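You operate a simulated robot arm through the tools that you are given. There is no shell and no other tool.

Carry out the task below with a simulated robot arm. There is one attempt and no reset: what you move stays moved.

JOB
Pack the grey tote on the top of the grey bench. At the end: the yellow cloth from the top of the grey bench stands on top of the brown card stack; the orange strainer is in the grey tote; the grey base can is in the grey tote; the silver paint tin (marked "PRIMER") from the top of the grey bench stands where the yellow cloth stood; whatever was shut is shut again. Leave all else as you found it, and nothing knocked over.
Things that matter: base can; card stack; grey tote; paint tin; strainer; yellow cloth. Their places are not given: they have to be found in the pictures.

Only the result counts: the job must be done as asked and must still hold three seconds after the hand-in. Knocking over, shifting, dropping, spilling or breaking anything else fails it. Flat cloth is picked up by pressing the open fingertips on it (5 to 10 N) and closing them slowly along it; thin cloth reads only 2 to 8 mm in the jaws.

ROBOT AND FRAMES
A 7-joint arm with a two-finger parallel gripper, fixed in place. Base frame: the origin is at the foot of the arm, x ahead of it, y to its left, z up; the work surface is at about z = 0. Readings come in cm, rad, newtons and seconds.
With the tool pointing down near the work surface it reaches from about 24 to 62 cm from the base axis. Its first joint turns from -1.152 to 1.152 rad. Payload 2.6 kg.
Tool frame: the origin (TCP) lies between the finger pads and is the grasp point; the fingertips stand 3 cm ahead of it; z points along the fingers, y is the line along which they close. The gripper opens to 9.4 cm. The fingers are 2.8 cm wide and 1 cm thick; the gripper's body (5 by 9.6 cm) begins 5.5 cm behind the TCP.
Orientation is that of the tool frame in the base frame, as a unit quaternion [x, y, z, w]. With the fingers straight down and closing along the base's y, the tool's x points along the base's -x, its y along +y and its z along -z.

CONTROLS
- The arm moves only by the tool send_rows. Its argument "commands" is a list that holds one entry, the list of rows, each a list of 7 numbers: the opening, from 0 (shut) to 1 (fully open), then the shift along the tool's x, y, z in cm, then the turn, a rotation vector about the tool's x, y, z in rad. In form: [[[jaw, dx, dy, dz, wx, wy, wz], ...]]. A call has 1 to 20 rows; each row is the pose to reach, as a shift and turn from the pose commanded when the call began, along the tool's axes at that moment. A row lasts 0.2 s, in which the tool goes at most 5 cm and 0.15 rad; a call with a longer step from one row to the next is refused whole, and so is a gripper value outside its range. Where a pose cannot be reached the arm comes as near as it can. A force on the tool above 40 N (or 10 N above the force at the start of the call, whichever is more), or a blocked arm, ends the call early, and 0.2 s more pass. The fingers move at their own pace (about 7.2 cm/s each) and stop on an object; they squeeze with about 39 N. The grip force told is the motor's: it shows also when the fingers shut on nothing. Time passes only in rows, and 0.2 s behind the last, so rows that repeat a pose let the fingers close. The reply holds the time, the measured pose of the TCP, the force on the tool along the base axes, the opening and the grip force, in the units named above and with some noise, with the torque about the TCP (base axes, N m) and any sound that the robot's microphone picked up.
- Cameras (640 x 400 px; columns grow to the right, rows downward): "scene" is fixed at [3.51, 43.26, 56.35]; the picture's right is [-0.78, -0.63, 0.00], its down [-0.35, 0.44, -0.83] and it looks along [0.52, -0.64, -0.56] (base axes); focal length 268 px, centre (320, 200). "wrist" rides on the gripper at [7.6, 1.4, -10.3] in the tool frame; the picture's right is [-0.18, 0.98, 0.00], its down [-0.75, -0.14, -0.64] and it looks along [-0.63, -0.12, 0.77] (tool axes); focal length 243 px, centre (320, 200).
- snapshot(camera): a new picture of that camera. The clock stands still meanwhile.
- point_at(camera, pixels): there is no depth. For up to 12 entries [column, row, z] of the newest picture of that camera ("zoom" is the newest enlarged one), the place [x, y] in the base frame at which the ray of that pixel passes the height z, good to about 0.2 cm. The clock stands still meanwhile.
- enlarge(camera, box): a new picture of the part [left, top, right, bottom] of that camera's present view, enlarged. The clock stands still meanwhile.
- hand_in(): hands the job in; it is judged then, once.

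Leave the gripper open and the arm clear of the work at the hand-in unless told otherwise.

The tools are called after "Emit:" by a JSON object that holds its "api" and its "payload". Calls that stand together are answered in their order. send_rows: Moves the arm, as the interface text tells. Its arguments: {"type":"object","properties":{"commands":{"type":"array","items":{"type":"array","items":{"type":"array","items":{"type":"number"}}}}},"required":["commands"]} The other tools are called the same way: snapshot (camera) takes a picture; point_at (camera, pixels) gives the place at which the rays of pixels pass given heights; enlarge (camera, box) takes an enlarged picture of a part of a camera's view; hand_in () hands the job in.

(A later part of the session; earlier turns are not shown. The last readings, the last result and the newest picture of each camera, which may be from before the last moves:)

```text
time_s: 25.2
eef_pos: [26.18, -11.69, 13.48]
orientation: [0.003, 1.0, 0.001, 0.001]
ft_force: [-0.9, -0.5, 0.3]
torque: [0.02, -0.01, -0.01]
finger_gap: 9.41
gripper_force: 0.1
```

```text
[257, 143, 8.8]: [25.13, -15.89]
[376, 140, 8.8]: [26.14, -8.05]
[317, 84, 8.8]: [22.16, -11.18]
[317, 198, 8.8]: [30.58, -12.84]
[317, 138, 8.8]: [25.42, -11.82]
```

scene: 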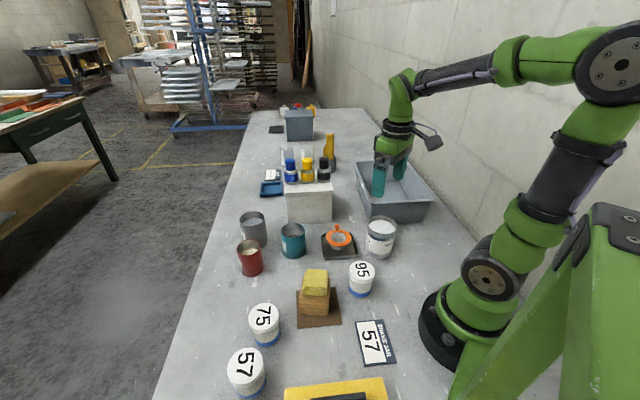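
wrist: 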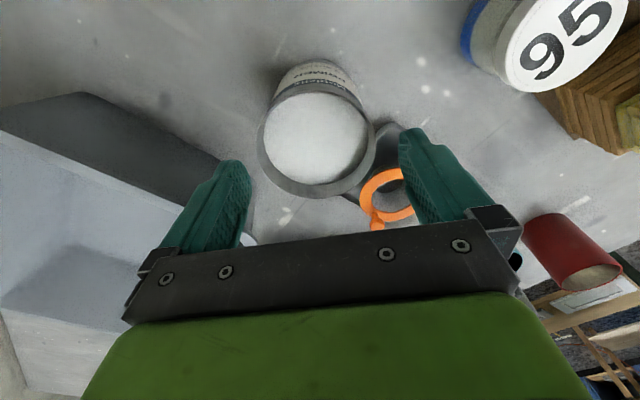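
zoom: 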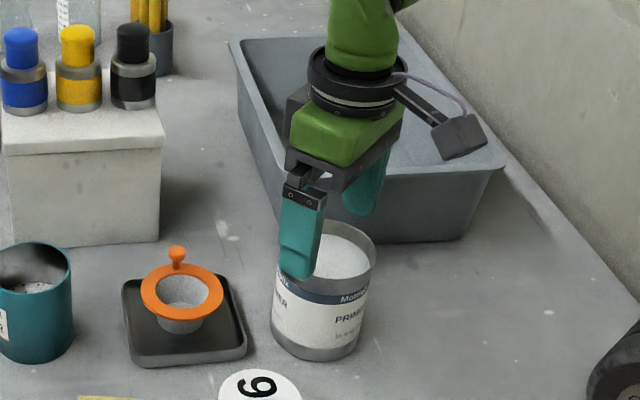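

Tin centre refined to about (26.2,-11.95). I shift -0.25 in y, go down to TCP z≈6, then close.

Emit:
{"api": "send_rows", "payload": {"commands": [[[1, -0.1, -0.25, 1, 0, 0, 0], [1, -0.1, -0.25, 2.5, 0, 0, 0], [1, -0.1, -0.25, 4, 0, 0, 0], [1, -0.1, -0.25, 5.5, 0, 0, 0], [1, -0.1, -0.25, 7, 0, 0, 0], [1, -0.1, -0.25, 7.5, 0, 0, 0], [1, -0.1, -0.25, 7.5, 0, 0, 0]]]}}

Emit:
{"api": "snapshot", "payload": {"camera": "wrist"}}

Emit:
{"api": "enlarge", "payload": {"camera": "scene", "box": [310, 150, 450, 270]}}

```text
time_s: 26.8
eef_pos: [26.2, -11.9, 5.97]
orientation: [0.002, 1.0, 0.001, 0.001]
ft_force: [0.5, 0.2, 0.1]
torque: [0.01, -0.02, 0.01]
finger_gap: 9.39
gripper_force: 0.1
```

```text
taken
```

wrist: 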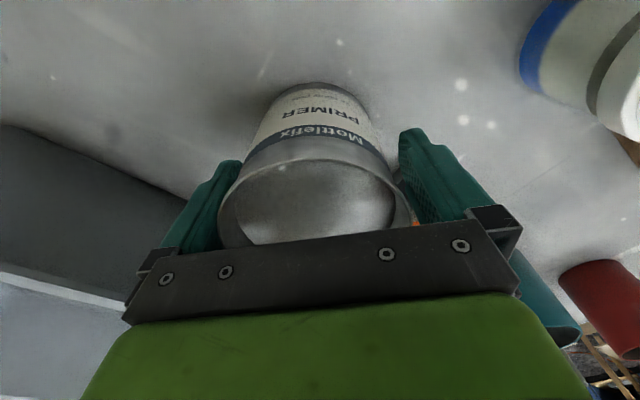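

```text
3.33 times, centred on (380, 210) of scene
```

zoom: 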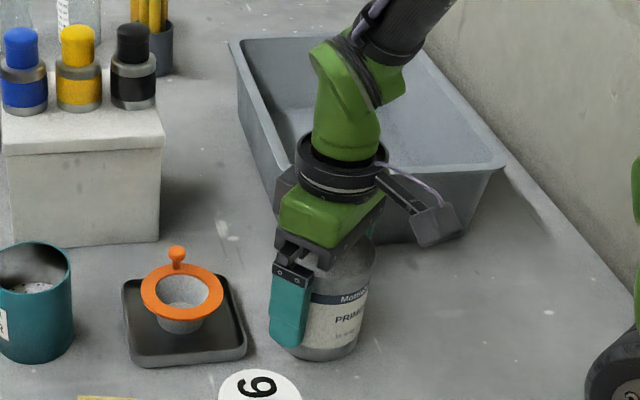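

The fingers straddle the tin without force. I close slowly and then lift a little to check.

Emit:
{"api": "send_rows", "payload": {"commands": [[[0.95, 0, 0, 0, 0, 0, 0], [0.9, 0, 0, 0, 0, 0, 0], [0.85, 0, 0, 0, 0, 0, 0], [0.8, 0, 0, 0, 0, 0, 0], [0.7, 0, 0, 0, 0, 0, 0], [0.5, 0, 0, 0, 0, 0, 0], [0.3, 0, 0, 0, 0, 0, 0], [0.3, 0, 0, 0, 0, 0, 0]]]}}

Emit:
{"api": "send_rows", "payload": {"commands": [[[0.2, 0, 0, -0.2, 0, 0, 0], [0.2, 0, 0, -0.6, 0, 0, 0], [0.2, 0, 0, -1.2, 0, 0, 0], [0.2, 0, 0, -1.8, 0, 0, 0], [0.2, 0, 0, -2, 0, 0, 0]]]}}

Emit:
{"api": "snapshot", "payload": {"camera": "wrist"}}

Emit:
{"api": "enlarge", "payload": {"camera": "scene", "box": [310, 150, 450, 270]}}

```text
time_s: 28.6
eef_pos: [26.17, -11.83, 6.09]
orientation: [0.002, 1.0, 0.001, 0.001]
ft_force: [-0.8, 1.4, 1.0]
torque: [-0.01, 0.03, 0.1]
finger_gap: 7.97
gripper_force: 39.3
```

```text
time_s: 29.8
eef_pos: [26.17, -11.73, 8.1]
orientation: [0.001, 1.0, 0.0, 0.001]
ft_force: [-0.2, 0.6, -3.8]
torque: [0.03, 0.0, -0.02]
finger_gap: 7.91
gripper_force: 39.5
```

```text
taken
```

wrist: 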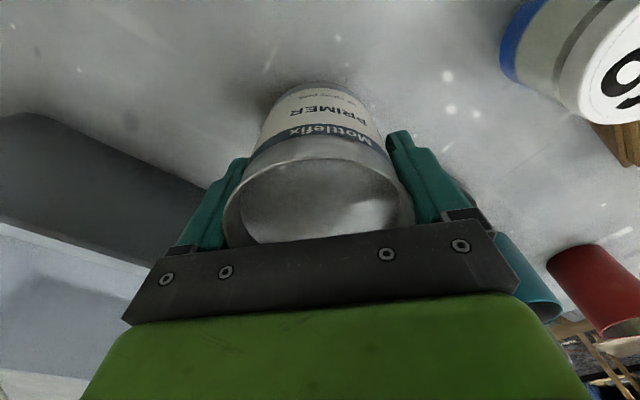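

```text
3.33 times, centred on (380, 210) of scene
```

zoom: 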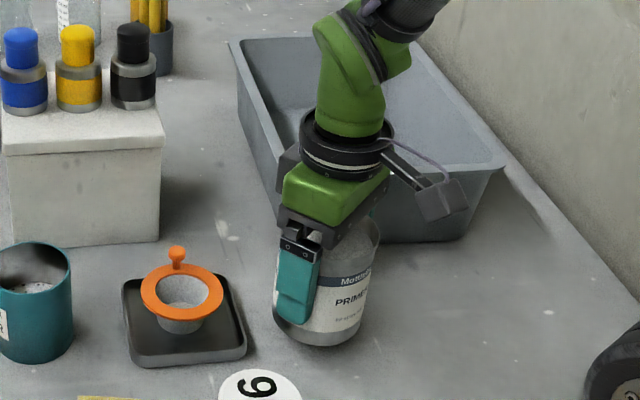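

The tin is held (gap 7.9 cm, ~4 N weight). I lift it to z≈20 with gentle acceleration.

Emit:
{"api": "send_rows", "payload": {"commands": [[[0.2, 0, 0, -0.4, 0, 0, 0], [0.2, 0, 0, -1.2, 0, 0, 0], [0.2, 0, 0, -2.4, 0, 0, 0], [0.2, 0, 0, -3.8, 0, 0, 0], [0.2, 0, 0, -5.2, 0, 0, 0], [0.2, 0, 0, -6.6, 0, 0, 0], [0.2, 0, 0, -8, 0, 0, 0], [0.2, 0, 0, -9.4, 0, 0, 0], [0.2, 0, 0, -10.8, 0, 0, 0], [0.2, 0, 0, -11.6, 0, 0, 0], [0.2, 0, 0, -12, 0, 0, 0]]]}}

Emit:
{"api": "send_rows", "payload": {"commands": [[[0.2, -0.2, 0.4, 0, 0, 0, 0], [0.2, -0.55, 1.2, 0, 0, 0, 0], [0.2, -1.1, 2.4, 0, 0, 0, 0], [0.2, -1.8, 3.9, 0, 0, 0, 0], [0.2, -2.5, 5.5, 0, 0, 0, 0], [0.2, -3.2, 7.1, 0, 0, 0, 0], [0.2, -3.95, 8.7, 0, 0, 0, 0], [0.2, -4.7, 10.3, 0, 0, 0, 0], [0.2, -5.4, 11.9, 0, 0, 0, 0], [0.2, -6.1, 13.5, 0, 0, 0, 0], [0.2, -6.85, 15.1, 0, 0, 0, 0], [0.2, -7.6, 16.7, 0, 0, 0, 0], [0.2, -8.3, 18.3, 0, 0, 0, 0], [0.2, -9, 19.8, 0, 0, 0, 0], [0.2, -9.5, 20.9, 0, 0, 0, 0], [0.2, -9.85, 21.6, 0, 0, 0, 0], [0.2, -10, 22, 0, 0, 0, 0]]]}}

Emit:
{"api": "snapshot", "payload": {"camera": "scene"}}

Emit:
{"api": "snapshot", "payload": {"camera": "wrist"}}

```text
time_s: 32.2
eef_pos: [26.18, -11.73, 20.12]
orientation: [0.002, 1.0, 0.0, 0.001]
ft_force: [0.8, -0.6, -3.9]
torque: [-0.02, -0.01, 0.02]
finger_gap: 7.88
gripper_force: 39.5
```

```text
time_s: 35.8
eef_pos: [36.21, 10.08, 20.02]
orientation: [0.002, 1.0, 0.0, 0.001]
ft_force: [0.0, 0.4, -4.1]
torque: [0.0, 0.02, 0.03]
finger_gap: 7.86
gripper_force: 38.9
```

```text
taken
```

scene: 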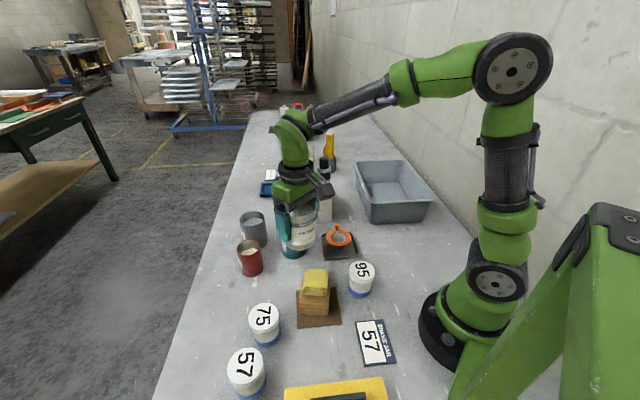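

```text
taken
```

wrist: 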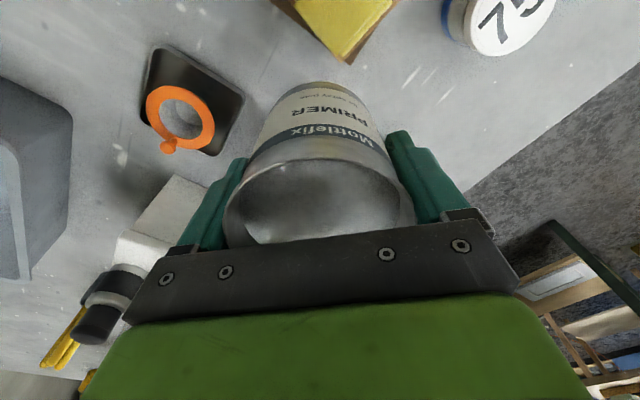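

The tin is stable. I continue to above the cloth's old spot (44.65,28.93).

Emit:
{"api": "send_rows", "payload": {"commands": [[[0.2, -0.2, 0.4, 0, 0, 0, 0], [0.2, -0.55, 1.2, 0, 0, 0, 0], [0.2, -1.1, 2.4, 0, 0, 0, 0], [0.2, -1.75, 3.9, 0, 0, 0, 0], [0.2, -2.45, 5.5, 0, 0, 0, 0], [0.2, -3.15, 7.1, 0, 0, 0, 0], [0.2, -3.85, 8.7, 0, 0, 0, 0], [0.2, -4.6, 10.3, 0, 0, 0, 0], [0.2, -5.3, 11.9, 0, 0, 0, 0], [0.2, -6, 13.5, 0, 0, 0, 0], [0.2, -6.7, 15.1, 0, 0, 0, 0], [0.2, -7.4, 16.6, 0, 0, 0, 0], [0.2, -8, 17.9, 0, 0, 0, 0], [0.2, -8.3, 18.6, 0, 0, 0, 0], [0.2, -8.4, 18.85, 0, 0, 0, 0], [0.2, -8.4, 18.85, 0, 0, 0, 0]]]}}

Emit:
{"api": "snapshot", "payload": {"camera": "scene"}}

Emit:
{"api": "snapshot", "payload": {"camera": "wrist"}}

```text
time_s: 39.2
eef_pos: [44.68, 29.06, 20.01]
orientation: [0.002, 1.0, 0.001, 0.001]
ft_force: [-0.1, 0.4, -4.8]
torque: [-0.01, -0.01, 0.04]
finger_gap: 7.84
gripper_force: 38.4
```

```text
taken
```

scene: 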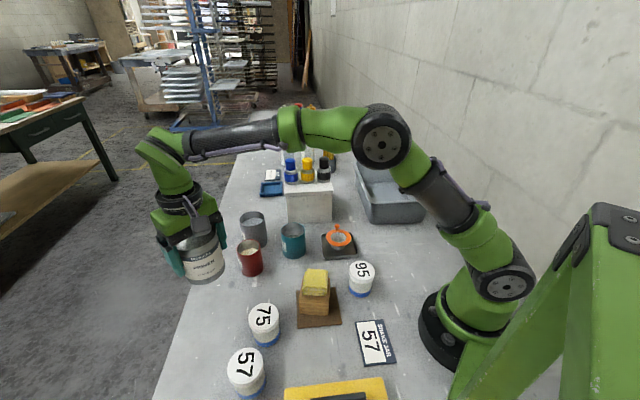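

```text
taken
```

wrist: 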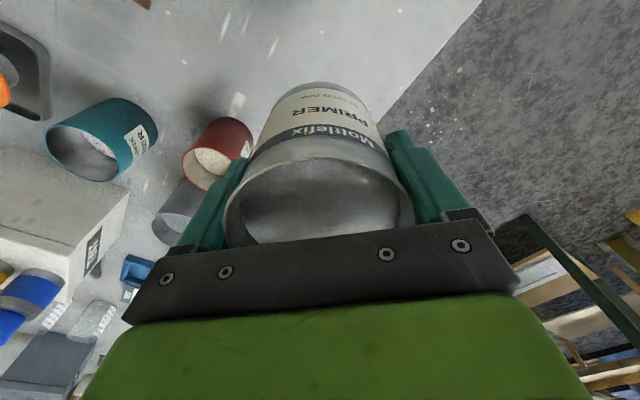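

Over the spot. I lower the tin until just above the bench.

Emit:
{"api": "send_rows", "payload": {"commands": [[[0.2, 0, -0.05, 0.5, 0, 0, 0], [0.2, 0, -0.1, 1.5, 0, 0, 0], [0.2, 0, -0.1, 3, 0, 0, 0], [0.2, 0, -0.1, 4.5, 0, 0, 0], [0.2, 0, -0.1, 6, 0, 0, 0], [0.2, 0, -0.1, 7.5, 0, 0, 0], [0.2, 0, -0.1, 9, 0, 0, 0], [0.2, 0, -0.1, 10.5, 0, 0, 0], [0.2, 0, -0.1, 11.8, 0, 0, 0], [0.2, 0, -0.1, 12.7, 0, 0, 0], [0.2, 0, -0.1, 13.2, 0, 0, 0], [0.2, 0, -0.1, 13.5, 0, 0, 0]]]}}

Emit:
{"api": "enlarge", "payload": {"camera": "scene", "box": [150, 220, 290, 340]}}

```text
time_s: 41.8
eef_pos: [44.76, 28.92, 6.45]
orientation: [0.002, 1.0, 0.001, 0.001]
ft_force: [0.1, -0.1, -4.7]
torque: [-0.01, -0.02, -0.02]
finger_gap: 7.82
gripper_force: 38.9
```

```text
3.33 times, centred on (220, 280) of scene
```

zoom: 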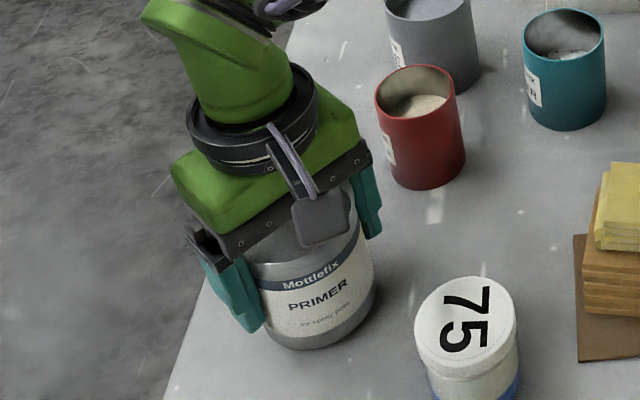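

The tin hovers ~0.4 cm above the bench. I lower in fine steps watching the force.

Emit:
{"api": "send_rows", "payload": {"commands": [[[0.2, 0, 0, 0.1, 0, 0, 0], [0.2, 0, 0, 0.2, 0, 0, 0], [0.2, 0, 0, 0.3, 0, 0, 0]]]}}

```text
time_s: 42.6
eef_pos: [44.59, 28.93, 6.32]
orientation: [0.002, 1.0, 0.002, 0.001]
ft_force: [0.1, 0.5, -4.6]
torque: [-0.03, 0.03, 0.01]
finger_gap: 7.81
gripper_force: 39.0
```

Still hanging (-4.6 N). A little further.

Emit:
{"api": "send_rows", "payload": {"commands": [[[0.2, 0, 0, 0.1, 0, 0, 0], [0.2, 0, 0, 0.15, 0, 0, 0], [0.2, 0, 0, 0.2, 0, 0, 0]]]}}

```text
time_s: 43.4
eef_pos: [44.75, 28.69, 6.05]
orientation: [0.001, 1.0, 0.001, 0.002]
ft_force: [0.8, -0.8, -4.1]
torque: [0.04, 0.0, 0.05]
finger_gap: 7.8
gripper_force: 39.3
```

Emit:
{"api": "send_rows", "payload": {"commands": [[[0.2, 0, 0, 0.08, 0, 0, 0], [0.2, 0, 0, 0.16, 0, 0, 0], [0.2, 0, 0, 0.16, 0, 0, 0]]]}}

```text
time_s: 44.2
eef_pos: [44.86, 28.81, 6.09]
orientation: [0.002, 1.0, 0.0, 0.001]
ft_force: [-2.5, -2.8, 3.8]
torque: [0.0, 0.36, 0.11]
finger_gap: 7.82
gripper_force: 39.2
```

Contact: force turned positive (+3.8 N). I open the jaws slowly.

Emit:
{"api": "send_rows", "payload": {"commands": [[[0.84, 0, 0, 0, 0, 0, 0], [0.88, 0, 0, 0, 0, 0, 0], [0.92, 0, 0, 0, 0, 0, 0], [0.96, 0, 0, 0, 0, 0, 0], [1, 0, 0, 0, 0, 0, 0], [1, 0, 0, 0, 0, 0, 0]]]}}

Emit:
{"api": "snapshot", "payload": {"camera": "wrist"}}

Emit:
{"api": "enlarge", "payload": {"camera": "scene", "box": [150, 220, 290, 340]}}

```text
time_s: 45.6
eef_pos: [44.67, 28.89, 6.0]
orientation: [0.001, 1.0, 0.001, 0.002]
ft_force: [-0.9, -0.1, 0.4]
torque: [0.01, 0.01, 0.06]
finger_gap: 9.41
gripper_force: 0.1
```

```text
taken
```

wrist: 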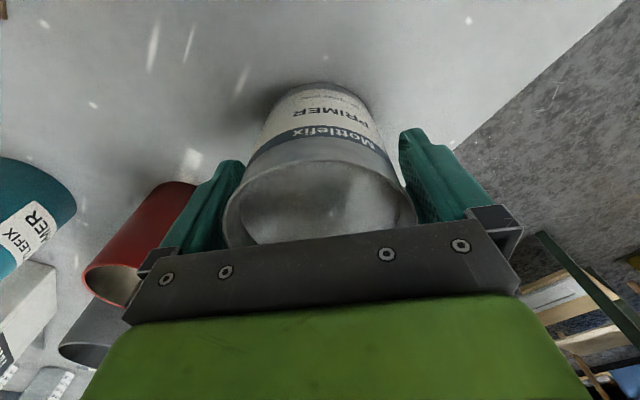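

```text
3.33 times, centred on (220, 280) of scene
```

zoom: 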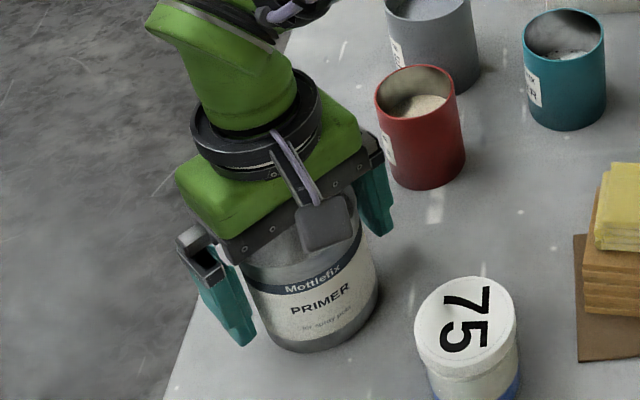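

The tin stands free. I rise straight up to z≈26.

Emit:
{"api": "send_rows", "payload": {"commands": [[[1, 0, 0, -0.5, 0, 0, 0], [1, 0, 0, -2, 0, 0, 0], [1, 0, 0, -4, 0, 0, 0], [1, 0, 0, -7, 0, 0, 0], [1, 0, 0, -11, 0, 0, 0], [1, 0, 0, -15, 0, 0, 0], [1, 0, 0, -19, 0, 0, 0], [1, 0, 0, -20, 0, 0, 0]]]}}

Emit:
{"api": "snapshot", "payload": {"camera": "scene"}}

Emit:
{"api": "snapshot", "payload": {"camera": "wrist"}}

```text
time_s: 47.4
eef_pos: [44.65, 28.8, 26.17]
orientation: [0.001, 1.0, 0.001, 0.0]
ft_force: [-0.3, 0.7, 0.2]
torque: [-0.02, 0.01, 0.02]
finger_gap: 9.4
gripper_force: 0.1
```

```text
taken
```

scene: 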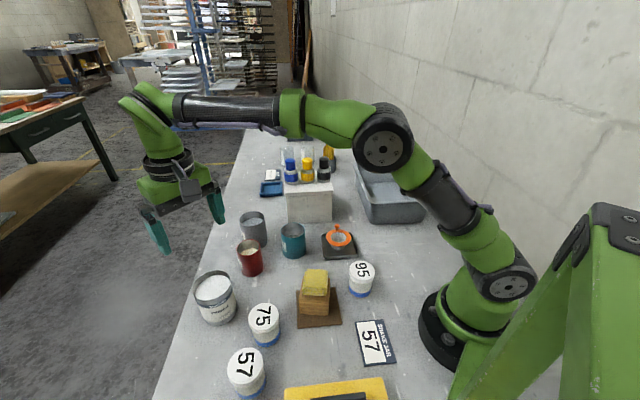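

```text
taken
```

wrist: 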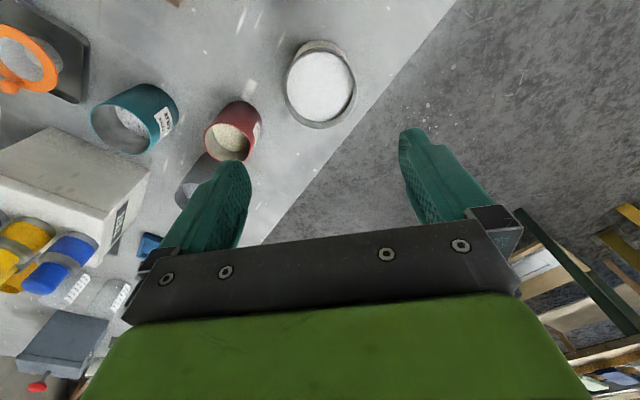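

Tin placed well. Now the grey can: I measure it and its neighbours in the scene view.

Emit:
{"api": "enlarge", "payload": {"camera": "scene", "box": [220, 190, 340, 290]}}

Emit:
{"api": "point_at", "payload": {"camera": "scene", "pixels": [[288, 221, 0], [331, 220, 0], [286, 193, 8], [333, 192, 8], [260, 195, 0], [283, 194, 0]]}}

```text
4.00 times, centred on (280, 240) of scene
```

zoom: 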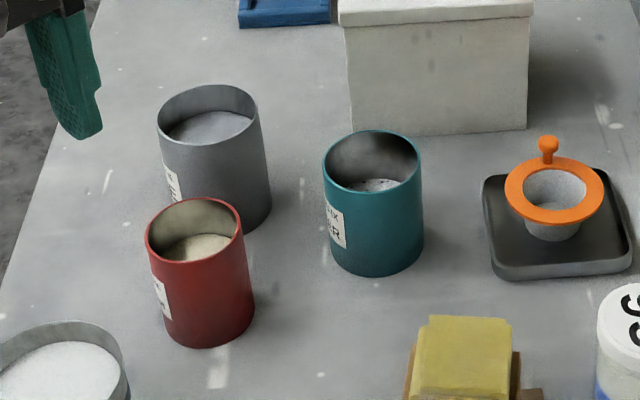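

```text
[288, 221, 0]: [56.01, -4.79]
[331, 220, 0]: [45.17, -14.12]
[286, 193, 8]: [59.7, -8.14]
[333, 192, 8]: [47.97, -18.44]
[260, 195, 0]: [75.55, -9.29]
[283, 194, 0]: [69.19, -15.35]
```

Emit:
{"api": "point_at", "payload": {"camera": "zoom", "pixels": [[208, 115, 9], [208, 115, 8], [208, 115, 10], [157, 115, 9], [260, 112, 9], [210, 84, 9], [207, 146, 9], [222, 202, 0], [271, 200, 0], [194, 230, 9], [373, 162, 9], [210, 325, 0]]}}

```text
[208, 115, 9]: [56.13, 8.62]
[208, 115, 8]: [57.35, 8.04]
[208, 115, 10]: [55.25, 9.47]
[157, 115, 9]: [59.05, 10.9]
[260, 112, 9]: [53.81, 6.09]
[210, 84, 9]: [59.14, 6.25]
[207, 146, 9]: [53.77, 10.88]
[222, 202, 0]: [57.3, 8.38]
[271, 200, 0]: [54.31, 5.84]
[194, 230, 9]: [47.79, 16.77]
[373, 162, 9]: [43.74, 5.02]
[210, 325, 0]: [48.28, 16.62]
```

Grey can: centre ≈(56.7,8.4), Ø≈7, height ≈8.5-9. I'll do the strainer first, as it is nearer the tote; moving above it (35,-4.5) at z≈25 to look.

Emit:
{"api": "send_rows", "payload": {"commands": [[[1, 1, -3.3, 0, 0, 0, 0], [1, 1.9, -6.6, 0, 0, 0, 0], [1, 2.9, -10, 0, 0, 0, 0], [1, 3.9, -13.4, 0, 0, 0, 0], [1, 4.8, -16.8, 0, 0, 0, 0], [1, 5.8, -20.2, 0, 0, 0, 0], [1, 6.8, -23.6, 0, 0, 0, 0], [1, 7.8, -27, 0, 0, 0, 0], [1, 8.8, -30.4, 1, 0, 0, 0], [1, 9.65, -33.3, 2, 0, 0, 0], [1, 9.65, -33.3, 2, 0, 0, 0]]]}}

Emit:
{"api": "snapshot", "payload": {"camera": "wrist"}}

Emit:
{"api": "enlarge", "payload": {"camera": "scene", "box": [310, 210, 370, 270]}}

```text
time_s: 49.8
eef_pos: [34.98, -4.41, 24.01]
orientation: [0.002, 1.0, 0.001, 0.002]
ft_force: [-0.4, 0.3, -0.8]
torque: [0.03, 0.0, -0.01]
finger_gap: 9.37
gripper_force: 0.1
```

```text
taken
```

wrist: 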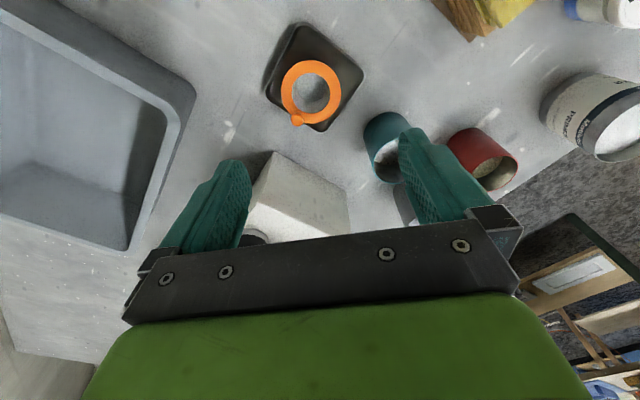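

```text
6.67 times, centred on (340, 240) of scene
```

zoom: 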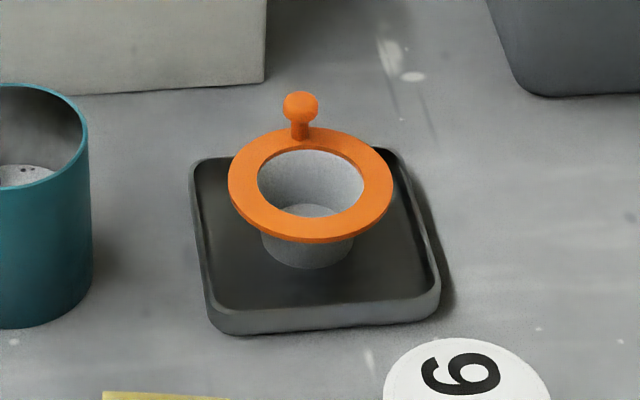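

Emit:
{"api": "point_at", "payload": {"camera": "zoom", "pixels": [[311, 184, 3], [311, 184, 4], [311, 184, 5], [229, 180, 4], [393, 185, 4], [212, 330, 0], [438, 315, 0], [192, 165, 1.5], [395, 150, 1.5], [300, 138, 4]]}}

Emit:
{"api": "enlarge", "payload": {"camera": "wrist", "box": [250, 20, 380, 140]}}

Emit:
{"api": "point_at", "payload": {"camera": "wrist", "pixels": [[311, 91, 3], [311, 91, 4], [311, 91, 5], [281, 91, 4], [341, 91, 4]]}}

```text
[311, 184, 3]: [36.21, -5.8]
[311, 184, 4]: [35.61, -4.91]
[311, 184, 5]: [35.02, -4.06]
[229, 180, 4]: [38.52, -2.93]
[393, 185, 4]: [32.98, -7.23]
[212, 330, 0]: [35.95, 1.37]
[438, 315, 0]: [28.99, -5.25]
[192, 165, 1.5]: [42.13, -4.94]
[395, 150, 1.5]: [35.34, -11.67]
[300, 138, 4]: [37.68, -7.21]
```

```text
3.33 times, centred on (315, 80) of wrist
```

zoom: 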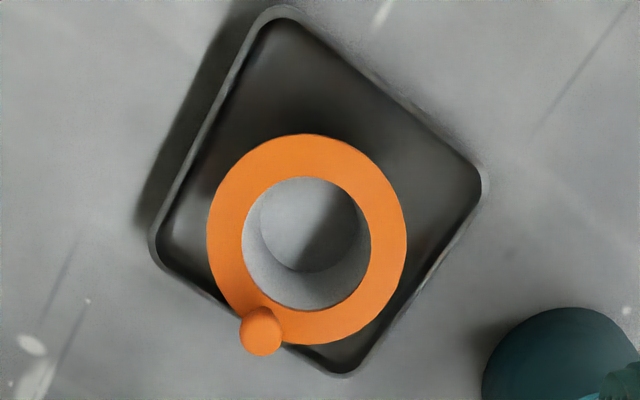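

```text
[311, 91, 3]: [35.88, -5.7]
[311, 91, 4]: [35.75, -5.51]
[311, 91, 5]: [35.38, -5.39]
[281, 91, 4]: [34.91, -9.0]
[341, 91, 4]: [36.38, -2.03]
```

Ring: centre ≈(35.9,-5.55), Ø≈7, ring top ≈z 3.4, tray rim ≈z 1.1. I descend to z≈10.5 above it and re-check.

Emit:
{"api": "send_rows", "payload": {"commands": [[[1, -0.3, -0.4, 3, 0, 0, 0], [1, -0.6, -0.8, 6, 0, 0, 0], [1, -0.9, -1.1, 9, 0, 0, 0], [1, -0.9, -1.1, 12, 0, 0, 0], [1, -0.9, -1.1, 13.5, 0, 0, 0], [1, -0.9, -1.1, 13.5, 0, 0, 0]]]}}

Emit:
{"api": "snapshot", "payload": {"camera": "wrist"}}

Emit:
{"api": "enlarge", "payload": {"camera": "wrist", "box": [220, 60, 420, 220]}}

Emit:
{"api": "enlarge", "payload": {"camera": "scene", "box": [290, 170, 400, 270]}}

```text
time_s: 51.2
eef_pos: [35.83, -5.44, 10.33]
orientation: [0.001, 1.0, 0.0, 0.002]
ft_force: [-1.1, -0.3, -0.6]
torque: [-0.03, 0.03, 0.01]
finger_gap: 9.43
gripper_force: 0.0
```

```text
taken
```

wrist: 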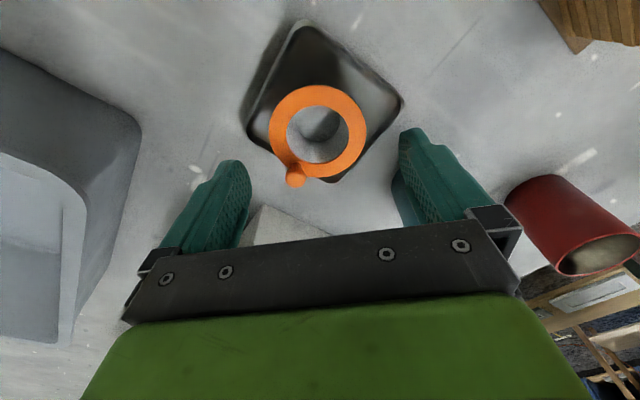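

```text
2.50 times, centred on (320, 140) of wrist
```

zoom: 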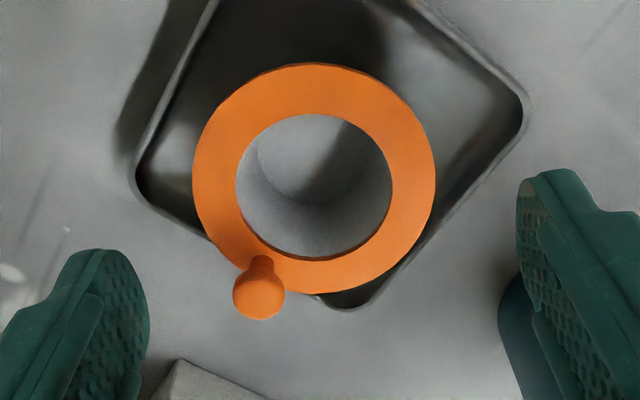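

```text
4.00 times, centred on (345, 220) of scene
```

zoom: 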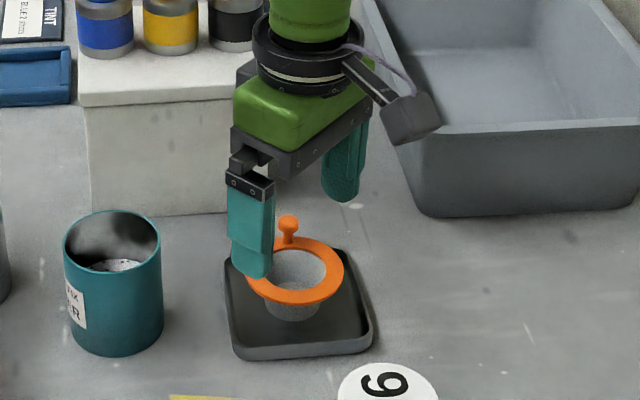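

Emit:
{"api": "point_at", "payload": {"camera": "wrist", "pixels": [[317.4, 131.2, 3.4], [268.8, 131, 3.4], [366, 131, 3.4], [317, 85, 3.4], [317, 177, 3.4], [268.8, 131, 2.8], [366, 131, 2.8]]}}

```text
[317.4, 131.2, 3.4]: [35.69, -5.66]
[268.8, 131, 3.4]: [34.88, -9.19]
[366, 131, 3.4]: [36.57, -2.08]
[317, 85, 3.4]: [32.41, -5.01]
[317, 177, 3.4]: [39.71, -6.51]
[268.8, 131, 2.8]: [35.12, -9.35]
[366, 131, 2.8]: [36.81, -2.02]
```

The centre checks at ≈(35.95,-5.65). I shift slightly, descend to TCP z≈4.9 (tips ≈1.9, above the tray rim) and look before closing.

Emit:
{"api": "send_rows", "payload": {"commands": [[[1, -0.1, -0.2, 1.5, 0, 0, 0], [1, -0.1, -0.2, 3, 0, 0, 0], [1, -0.1, -0.2, 4.3, 0, 0, 0], [1, -0.1, -0.2, 5.1, 0, 0, 0], [1, -0.1, -0.2, 5.4, 0, 0, 0], [1, -0.1, -0.2, 5.4, 0, 0, 0]]]}}

Emit:
{"api": "snapshot", "payload": {"camera": "wrist"}}

Emit:
{"api": "enlarge", "payload": {"camera": "scene", "box": [290, 190, 390, 270]}}

```text
time_s: 52.6
eef_pos: [35.99, -5.78, 4.95]
orientation: [0.002, 1.0, 0.001, 0.002]
ft_force: [-0.7, -0.3, 0.4]
torque: [0.03, -0.05, 0.0]
finger_gap: 9.41
gripper_force: 0.1
```

```text
taken
```

wrist: 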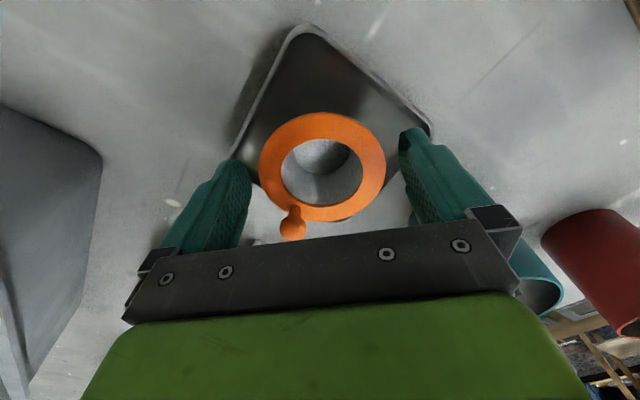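

```text
5.00 times, centred on (340, 230) of scene
```

zoom: 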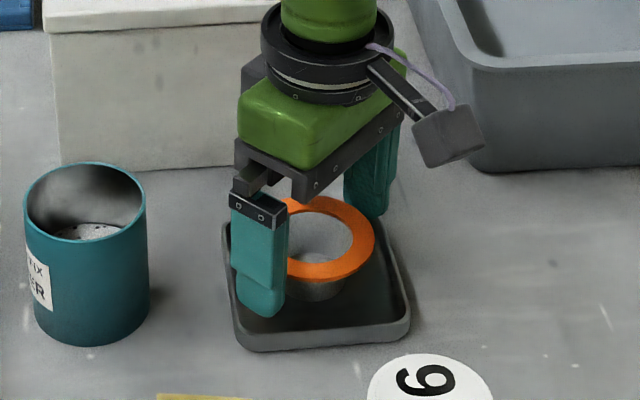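

The ring is centred between the fingers, clear of the tray. I close slowly.

Emit:
{"api": "send_rows", "payload": {"commands": [[[0.9, 0, 0, 0, 0, 0, 0], [0.82, 0, 0, 0, 0, 0, 0], [0.76, 0, 0, 0, 0, 0, 0], [0.7, 0, 0, 0, 0, 0, 0], [0.6, 0, 0, 0, 0, 0, 0], [0.4, 0, 0, 0, 0, 0, 0], [0.3, 0, 0, 0, 0, 0, 0], [0.3, 0, 0, 0, 0, 0, 0]]]}}

Emit:
{"api": "snapshot", "payload": {"camera": "wrist"}}

Emit:
{"api": "enlarge", "payload": {"camera": "scene", "box": [290, 190, 390, 270]}}

```text
time_s: 54.4
eef_pos: [36.02, -5.66, 4.9]
orientation: [0.002, 1.0, 0.0, 0.001]
ft_force: [0.1, -0.6, 0.7]
torque: [-0.03, -0.02, 0.01]
finger_gap: 7.35
gripper_force: 38.8
```

```text
taken
```

wrist: 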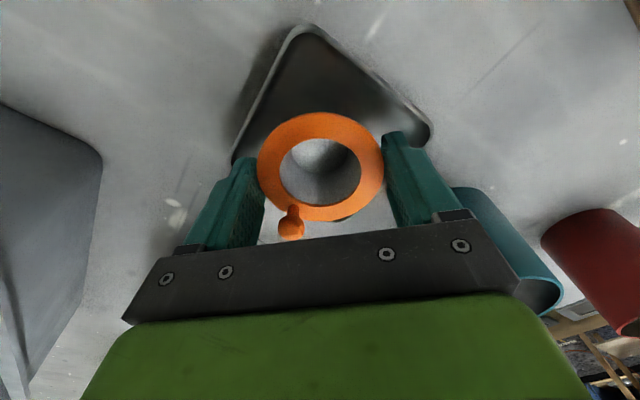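

```text
5.00 times, centred on (340, 230) of scene
```

zoom: 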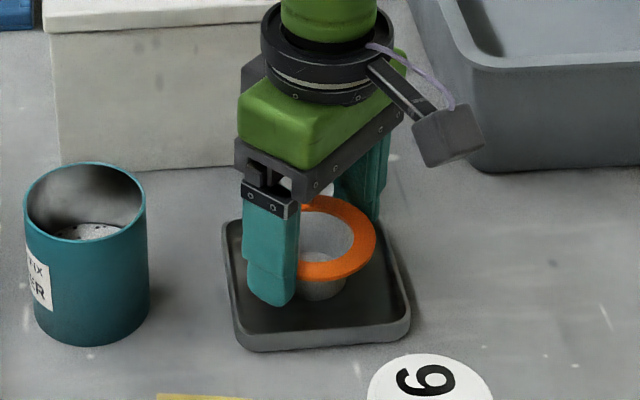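

Gripped (gap 7.35 cm, 39 N). I lift slowly and check that the tray stays.

Emit:
{"api": "send_rows", "payload": {"commands": [[[0.2, 0, 0, -0.2, 0, 0, 0], [0.2, 0, 0, -0.6, 0, 0, 0], [0.2, 0, 0, -1.2, 0, 0, 0], [0.2, 0, 0, -2, 0, 0, 0], [0.2, 0, 0, -3, 0, 0, 0], [0.2, 0, 0, -4.2, 0, 0, 0], [0.2, 0, 0, -5.6, 0, 0, 0], [0.2, 0, 0, -7, 0, 0, 0], [0.2, 0, 0, -8.6, 0, 0, 0], [0.2, 0, 0, -10.2, 0, 0, 0], [0.2, 0, 0, -11.8, 0, 0, 0], [0.2, 0, 0, -13, 0, 0, 0], [0.2, 0, 0, -13.5, 0, 0, 0]]]}}

Emit:
{"api": "snapshot", "payload": {"camera": "wrist"}}

Emit:
{"api": "snapshot", "payload": {"camera": "scene"}}

```text
time_s: 57.2
eef_pos: [35.88, -5.68, 18.59]
orientation: [0.0, 1.0, 0.002, 0.002]
ft_force: [-0.2, -0.9, 0.2]
torque: [-0.02, -0.02, 0.02]
finger_gap: 7.36
gripper_force: 39.2
```

```text
taken
```

wrist: 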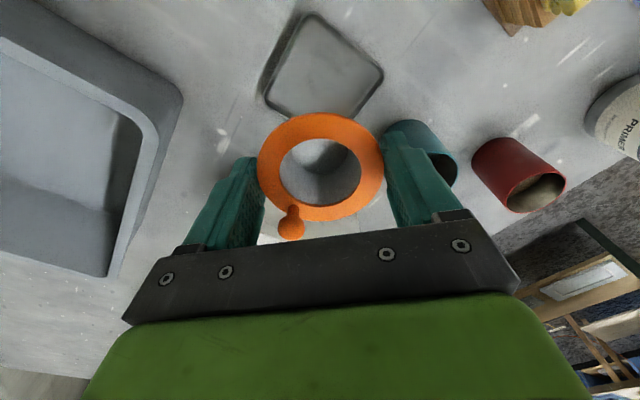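

```text
taken
```

scene: 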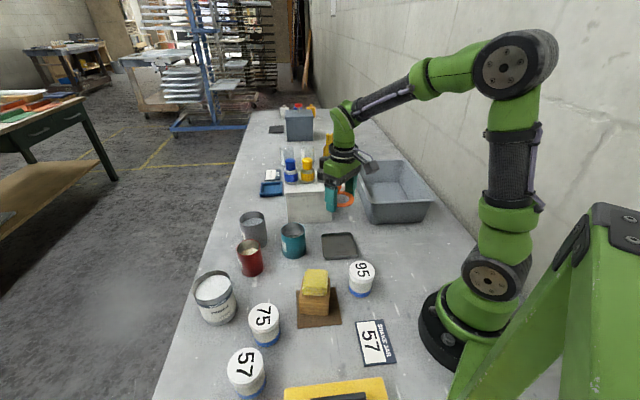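

The strainer is up and the tray stayed. I measure the tote's inner floor.

Emit:
{"api": "enlarge", "payload": {"camera": "scene", "box": [345, 145, 445, 230]}}

Emit:
{"api": "point_at", "payload": {"camera": "scene", "pixels": [[370, 202, 10], [433, 199, 10], [404, 161, 10]]}}

```text
4.71 times, centred on (395, 188) of scene
```

zoom: 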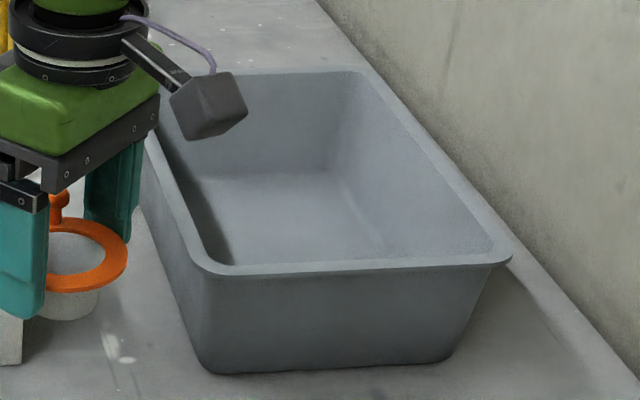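

```text
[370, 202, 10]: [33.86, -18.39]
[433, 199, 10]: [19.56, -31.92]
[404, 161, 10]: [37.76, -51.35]
```

Emit:
{"api": "point_at", "payload": {"camera": "zoom", "pixels": [[210, 370, 0], [447, 358, 0], [335, 172, 0.5], [205, 182, 0.5], [228, 262, 0.5], [385, 252, 0.5], [195, 255, 10], [510, 255, 10], [365, 72, 10]]}}

```text
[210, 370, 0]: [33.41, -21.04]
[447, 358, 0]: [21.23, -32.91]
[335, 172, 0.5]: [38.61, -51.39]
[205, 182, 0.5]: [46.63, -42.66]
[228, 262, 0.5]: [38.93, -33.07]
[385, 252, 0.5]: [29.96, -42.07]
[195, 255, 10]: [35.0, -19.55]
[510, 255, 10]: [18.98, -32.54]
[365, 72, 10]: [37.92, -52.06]
```

I plan to set the strainer at about (31.9,-31.1) in the tote's near half and the can at about (39.2,-38.7). I carry the strainer there, turning the jaws ~46° so they close across the tote's short side.

Emit:
{"api": "send_rows", "payload": {"commands": [[[0.2, 0.1, -0.6, 0, 0, 0, 0.02], [0.2, 0.3, -1.8, 0, 0, 0, 0.06], [0.2, 0.6, -3.6, 0, 0, 0, 0.12], [0.2, 0.9, -5.6, 0, 0, 0, 0.18], [0.2, 1.2, -7.6, 0, 0, 0, 0.24], [0.2, 1.5, -9.6, 0, 0, 0, 0.3], [0.2, 1.85, -11.6, 0, 0, 0, 0.37], [0.2, 2.2, -13.6, 0, 0, 0, 0.44], [0.2, 2.5, -15.6, 0, 0, 0, 0.5], [0.2, 2.8, -17.6, 0, 0, 0, 0.57], [0.2, 3.15, -19.6, 0, 0, 0, 0.63], [0.2, 3.5, -21.6, 0, 0, 0, 0.69], [0.2, 3.8, -23.4, 0, 0, 0, 0.75], [0.2, 4, -24.8, 0, 0, 0, 0.79], [0.2, 4.05, -25.4, 0, 0, 0, 0.8], [0.2, 4.05, -25.4, 0, 0, 0, 0.8]]]}}

Emit:
{"api": "snapshot", "payload": {"camera": "wrist"}}

Emit:
{"api": "snapshot", "payload": {"camera": "scene"}}

```text
time_s: 60.6
eef_pos: [31.66, -31.2, 18.38]
orientation: [0.391, 0.92, 0.001, 0.001]
ft_force: [0.3, 0.2, 0.0]
torque: [-0.02, 0.0, 0.03]
finger_gap: 7.35
gripper_force: 39.4
```

```text
taken
```

wrist: 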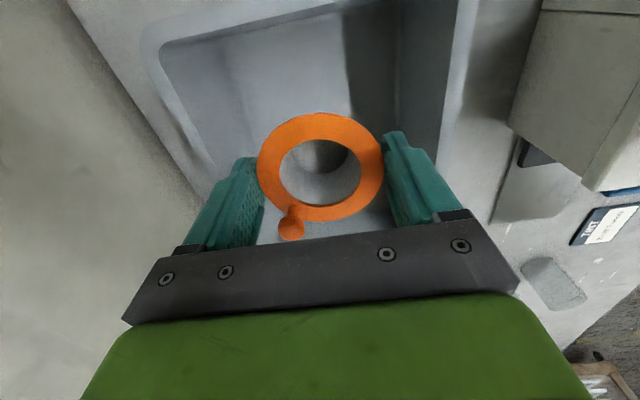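

```text
taken
```

scene: 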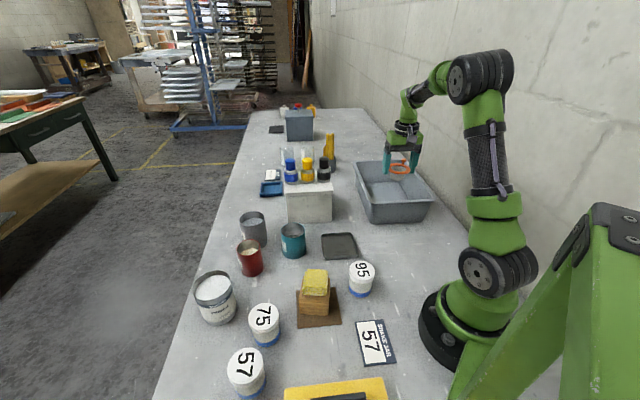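

I check that the strainer is within the tote walls from this view.

Emit:
{"api": "enlarge", "payload": {"camera": "wrist", "box": [120, 0, 480, 220]}}

Emit:
{"api": "point_at", "payload": {"camera": "wrist", "pixels": [[143, 42, 10], [163, 45, 10], [205, 185, 10], [455, 0, 10], [440, 160, 10], [475, 0, 10], [340, 15, 0.5], [395, 130, 0.5], [345, 60, 0.5]]}}

```text
1.78 times, centred on (300, 110) of wrist
```

zoom: 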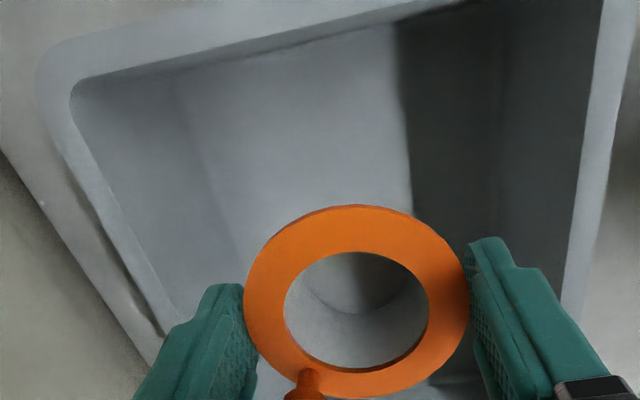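

```text
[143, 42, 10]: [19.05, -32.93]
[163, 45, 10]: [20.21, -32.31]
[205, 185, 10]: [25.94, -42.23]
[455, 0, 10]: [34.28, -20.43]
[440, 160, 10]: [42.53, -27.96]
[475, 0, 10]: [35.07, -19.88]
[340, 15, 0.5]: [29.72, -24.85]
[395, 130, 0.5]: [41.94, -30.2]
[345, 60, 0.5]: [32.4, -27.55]
```

The strainer is well inside the walls. I lower it to just above the tote floor.

Emit:
{"api": "send_rows", "payload": {"commands": [[[0.2, 0, 0, 0.6, 0, 0, 0], [0.2, 0, 0, 1.8, 0, 0, 0], [0.2, 0, 0, 3.4, 0, 0, 0], [0.2, 0, 0, 5, 0, 0, 0], [0.2, 0, 0, 6.6, 0, 0, 0], [0.2, 0, 0, 8.2, 0, 0, 0], [0.2, 0, 0, 9.8, 0, 0, 0], [0.2, 0, 0, 11, 0, 0, 0], [0.2, 0, 0, 11.8, 0, 0, 0], [0.2, 0, 0, 12.2, 0, 0, 0]]]}}

Emit:
{"api": "snapshot", "payload": {"camera": "wrist"}}

Emit:
{"api": "enlarge", "payload": {"camera": "scene", "box": [345, 110, 455, 230]}}

```text
time_s: 62.8
eef_pos: [31.9, -31.12, 6.16]
orientation: [0.391, 0.92, 0.002, 0.001]
ft_force: [-0.1, 0.6, -0.3]
torque: [0.01, 0.0, -0.03]
finger_gap: 7.38
gripper_force: 39.4
```

```text
taken
```

wrist: 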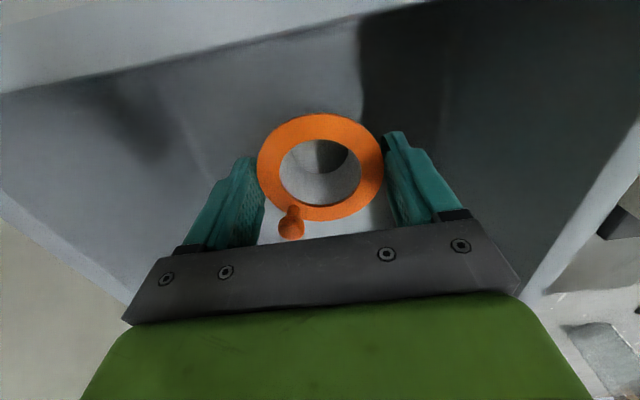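

```text
3.33 times, centred on (400, 170) of scene
```

zoom: 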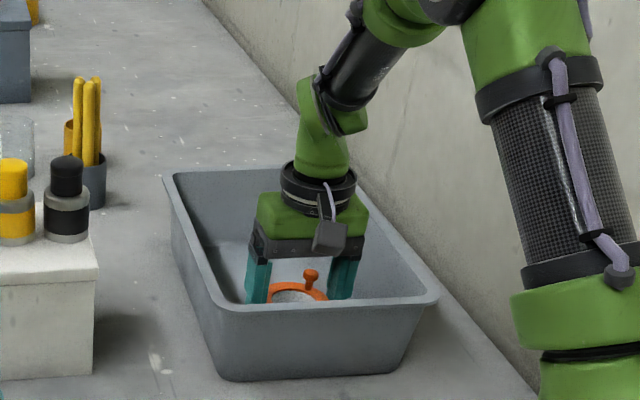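

All clear. I lower in small steps, watching for contact.

Emit:
{"api": "send_rows", "payload": {"commands": [[[0.2, 0, 0, 0.2, 0, 0, 0], [0.2, 0, 0, 0.4, 0, 0, 0], [0.2, 0, 0, 0.6, 0, 0, 0], [0.2, 0, 0, 0.8, 0, 0, 0]]]}}

Emit:
{"api": "send_rows", "payload": {"commands": [[[0.2, 0, 0, 0.1, 0, 0, 0], [0.2, 0, 0, 0.15, 0, 0, 0], [0.2, 0, 0, 0.2, 0, 0, 0]]]}}

```text
time_s: 63.8
eef_pos: [31.76, -31.13, 5.4]
orientation: [0.392, 0.92, 0.001, 0.002]
ft_force: [0.8, -0.7, -0.1]
torque: [0.01, -0.01, 0.01]
finger_gap: 7.35
gripper_force: 39.0
```

```text
time_s: 64.6
eef_pos: [31.71, -31.19, 5.15]
orientation: [0.391, 0.92, 0.001, 0.002]
ft_force: [0.5, 0.9, 0.0]
torque: [-0.04, -0.02, 0.01]
finger_gap: 7.36
gripper_force: 38.7
```

Emit:
{"api": "send_rows", "payload": {"commands": [[[0.2, 0, 0, 0.1, 0, 0, 0], [0.2, 0, 0, 0.15, 0, 0, 0], [0.2, 0, 0, 0.2, 0, 0, 0]]]}}

```text
time_s: 65.4
eef_pos: [31.76, -31.19, 5.01]
orientation: [0.391, 0.92, 0.002, 0.0]
ft_force: [0.0, 0.1, 0.4]
torque: [-0.02, 0.02, -0.01]
finger_gap: 7.36
gripper_force: 38.8
```

No contact yet; a bit more.

Emit:
{"api": "send_rows", "payload": {"commands": [[[0.2, 0, 0, 0.1, 0, 0, 0], [0.2, 0, 0, 0.15, 0, 0, 0], [0.2, 0, 0, 0.2, 0, 0, 0]]]}}

```text
time_s: 66.2
eef_pos: [31.83, -31.19, 4.84]
orientation: [0.391, 0.92, 0.002, 0.002]
ft_force: [-3.8, 1.5, 11.9]
torque: [0.09, 0.15, 0.0]
finger_gap: 7.38
gripper_force: 39.2
```

Contact (11.9 N). I ease up 0.05 cm and release slowly.

Emit:
{"api": "send_rows", "payload": {"commands": [[[0.2, 0, 0, -0.08, 0, 0, 0], [0.78, 0, 0, -0.08, 0, 0, 0], [0.82, 0, 0, -0.08, 0, 0, 0], [0.86, 0, 0, -0.08, 0, 0, 0], [0.92, 0, 0, -0.08, 0, 0, 0], [0.92, 0, 0, -0.08, 0, 0, 0]]]}}

Emit:
{"api": "snapshot", "payload": {"camera": "wrist"}}

```text
time_s: 67.6
eef_pos: [31.76, -31.19, 4.98]
orientation: [0.391, 0.92, 0.001, 0.001]
ft_force: [-0.3, -0.2, 0.6]
torque: [-0.01, -0.02, 0.02]
finger_gap: 8.62
gripper_force: 0.1
```

```text
taken
```

wrist: 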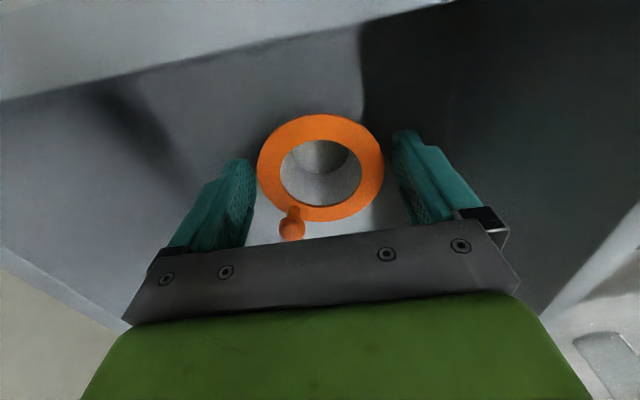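

Released and standing. I rise straight up.

Emit:
{"api": "send_rows", "payload": {"commands": [[[0.92, 0, 0, -0.5, 0, 0, 0], [0.92, 0, 0, -1.5, 0, 0, 0], [0.92, 0, 0, -3.5, 0, 0, 0], [0.95, 0, 0, -6.5, 0, 0, 0], [1, 0, 0, -10.5, 0, 0, 0], [1, 0, 0, -15, 0, 0, 0], [1, 0, 0, -19, 0, 0, 0], [1, 0, 0, -21, 0, 0, 0]]]}}

Emit:
{"api": "snapshot", "payload": {"camera": "wrist"}}

Emit:
{"api": "snapshot", "payload": {"camera": "scene"}}

```text
time_s: 69.4
eef_pos: [31.83, -31.08, 25.97]
orientation: [0.392, 0.92, 0.002, 0.001]
ft_force: [0.4, 0.2, 0.2]
torque: [0.02, 0.02, 0.04]
finger_gap: 9.41
gripper_force: 0.1
```

```text
taken
```

wrist: 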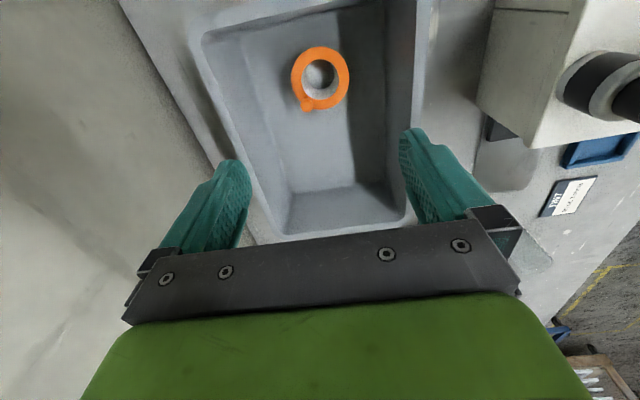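

```text
taken
```

scene: 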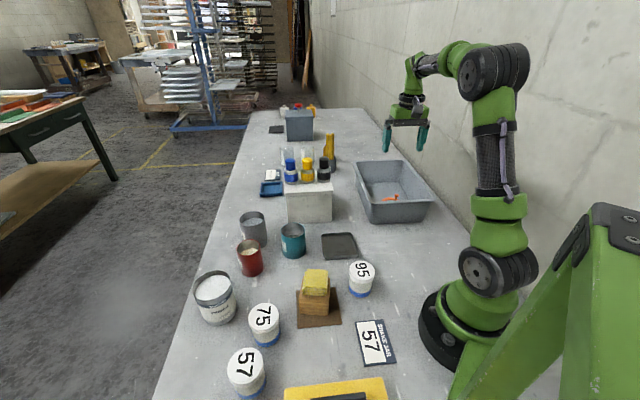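

The tote floor is visible now. I measure its far edge and the free space.

Emit:
{"api": "enlarge", "payload": {"camera": "wrist", "box": [190, 0, 440, 240]}}

Emit:
{"api": "point_at", "payload": {"camera": "wrist", "pixels": [[290, 194, 0.4], [383, 184, 0.4], [241, 45, 0.4], [388, 20, 0.4], [283, 234, 10], [411, 215, 10], [321, 78, 3.2], [338, 145, 0.4], [338, 160, 0.4]]}}

```text
1.67 times, centred on (315, 120) of wrist
```

zoom: 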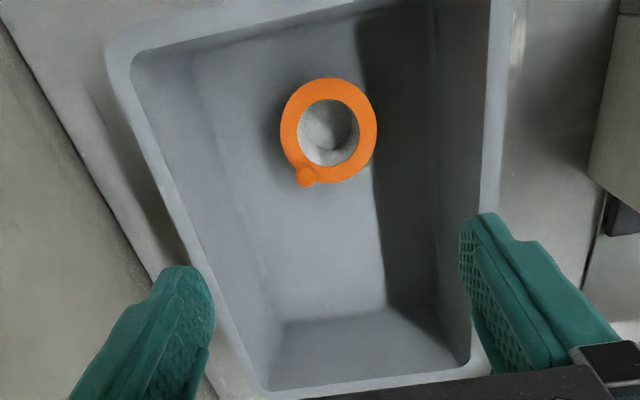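

```text
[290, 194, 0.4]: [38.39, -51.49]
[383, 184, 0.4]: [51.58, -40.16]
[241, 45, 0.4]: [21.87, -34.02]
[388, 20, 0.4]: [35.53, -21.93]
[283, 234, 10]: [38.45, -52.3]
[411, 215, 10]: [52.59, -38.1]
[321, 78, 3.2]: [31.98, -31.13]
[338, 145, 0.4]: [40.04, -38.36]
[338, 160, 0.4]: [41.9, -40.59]
```

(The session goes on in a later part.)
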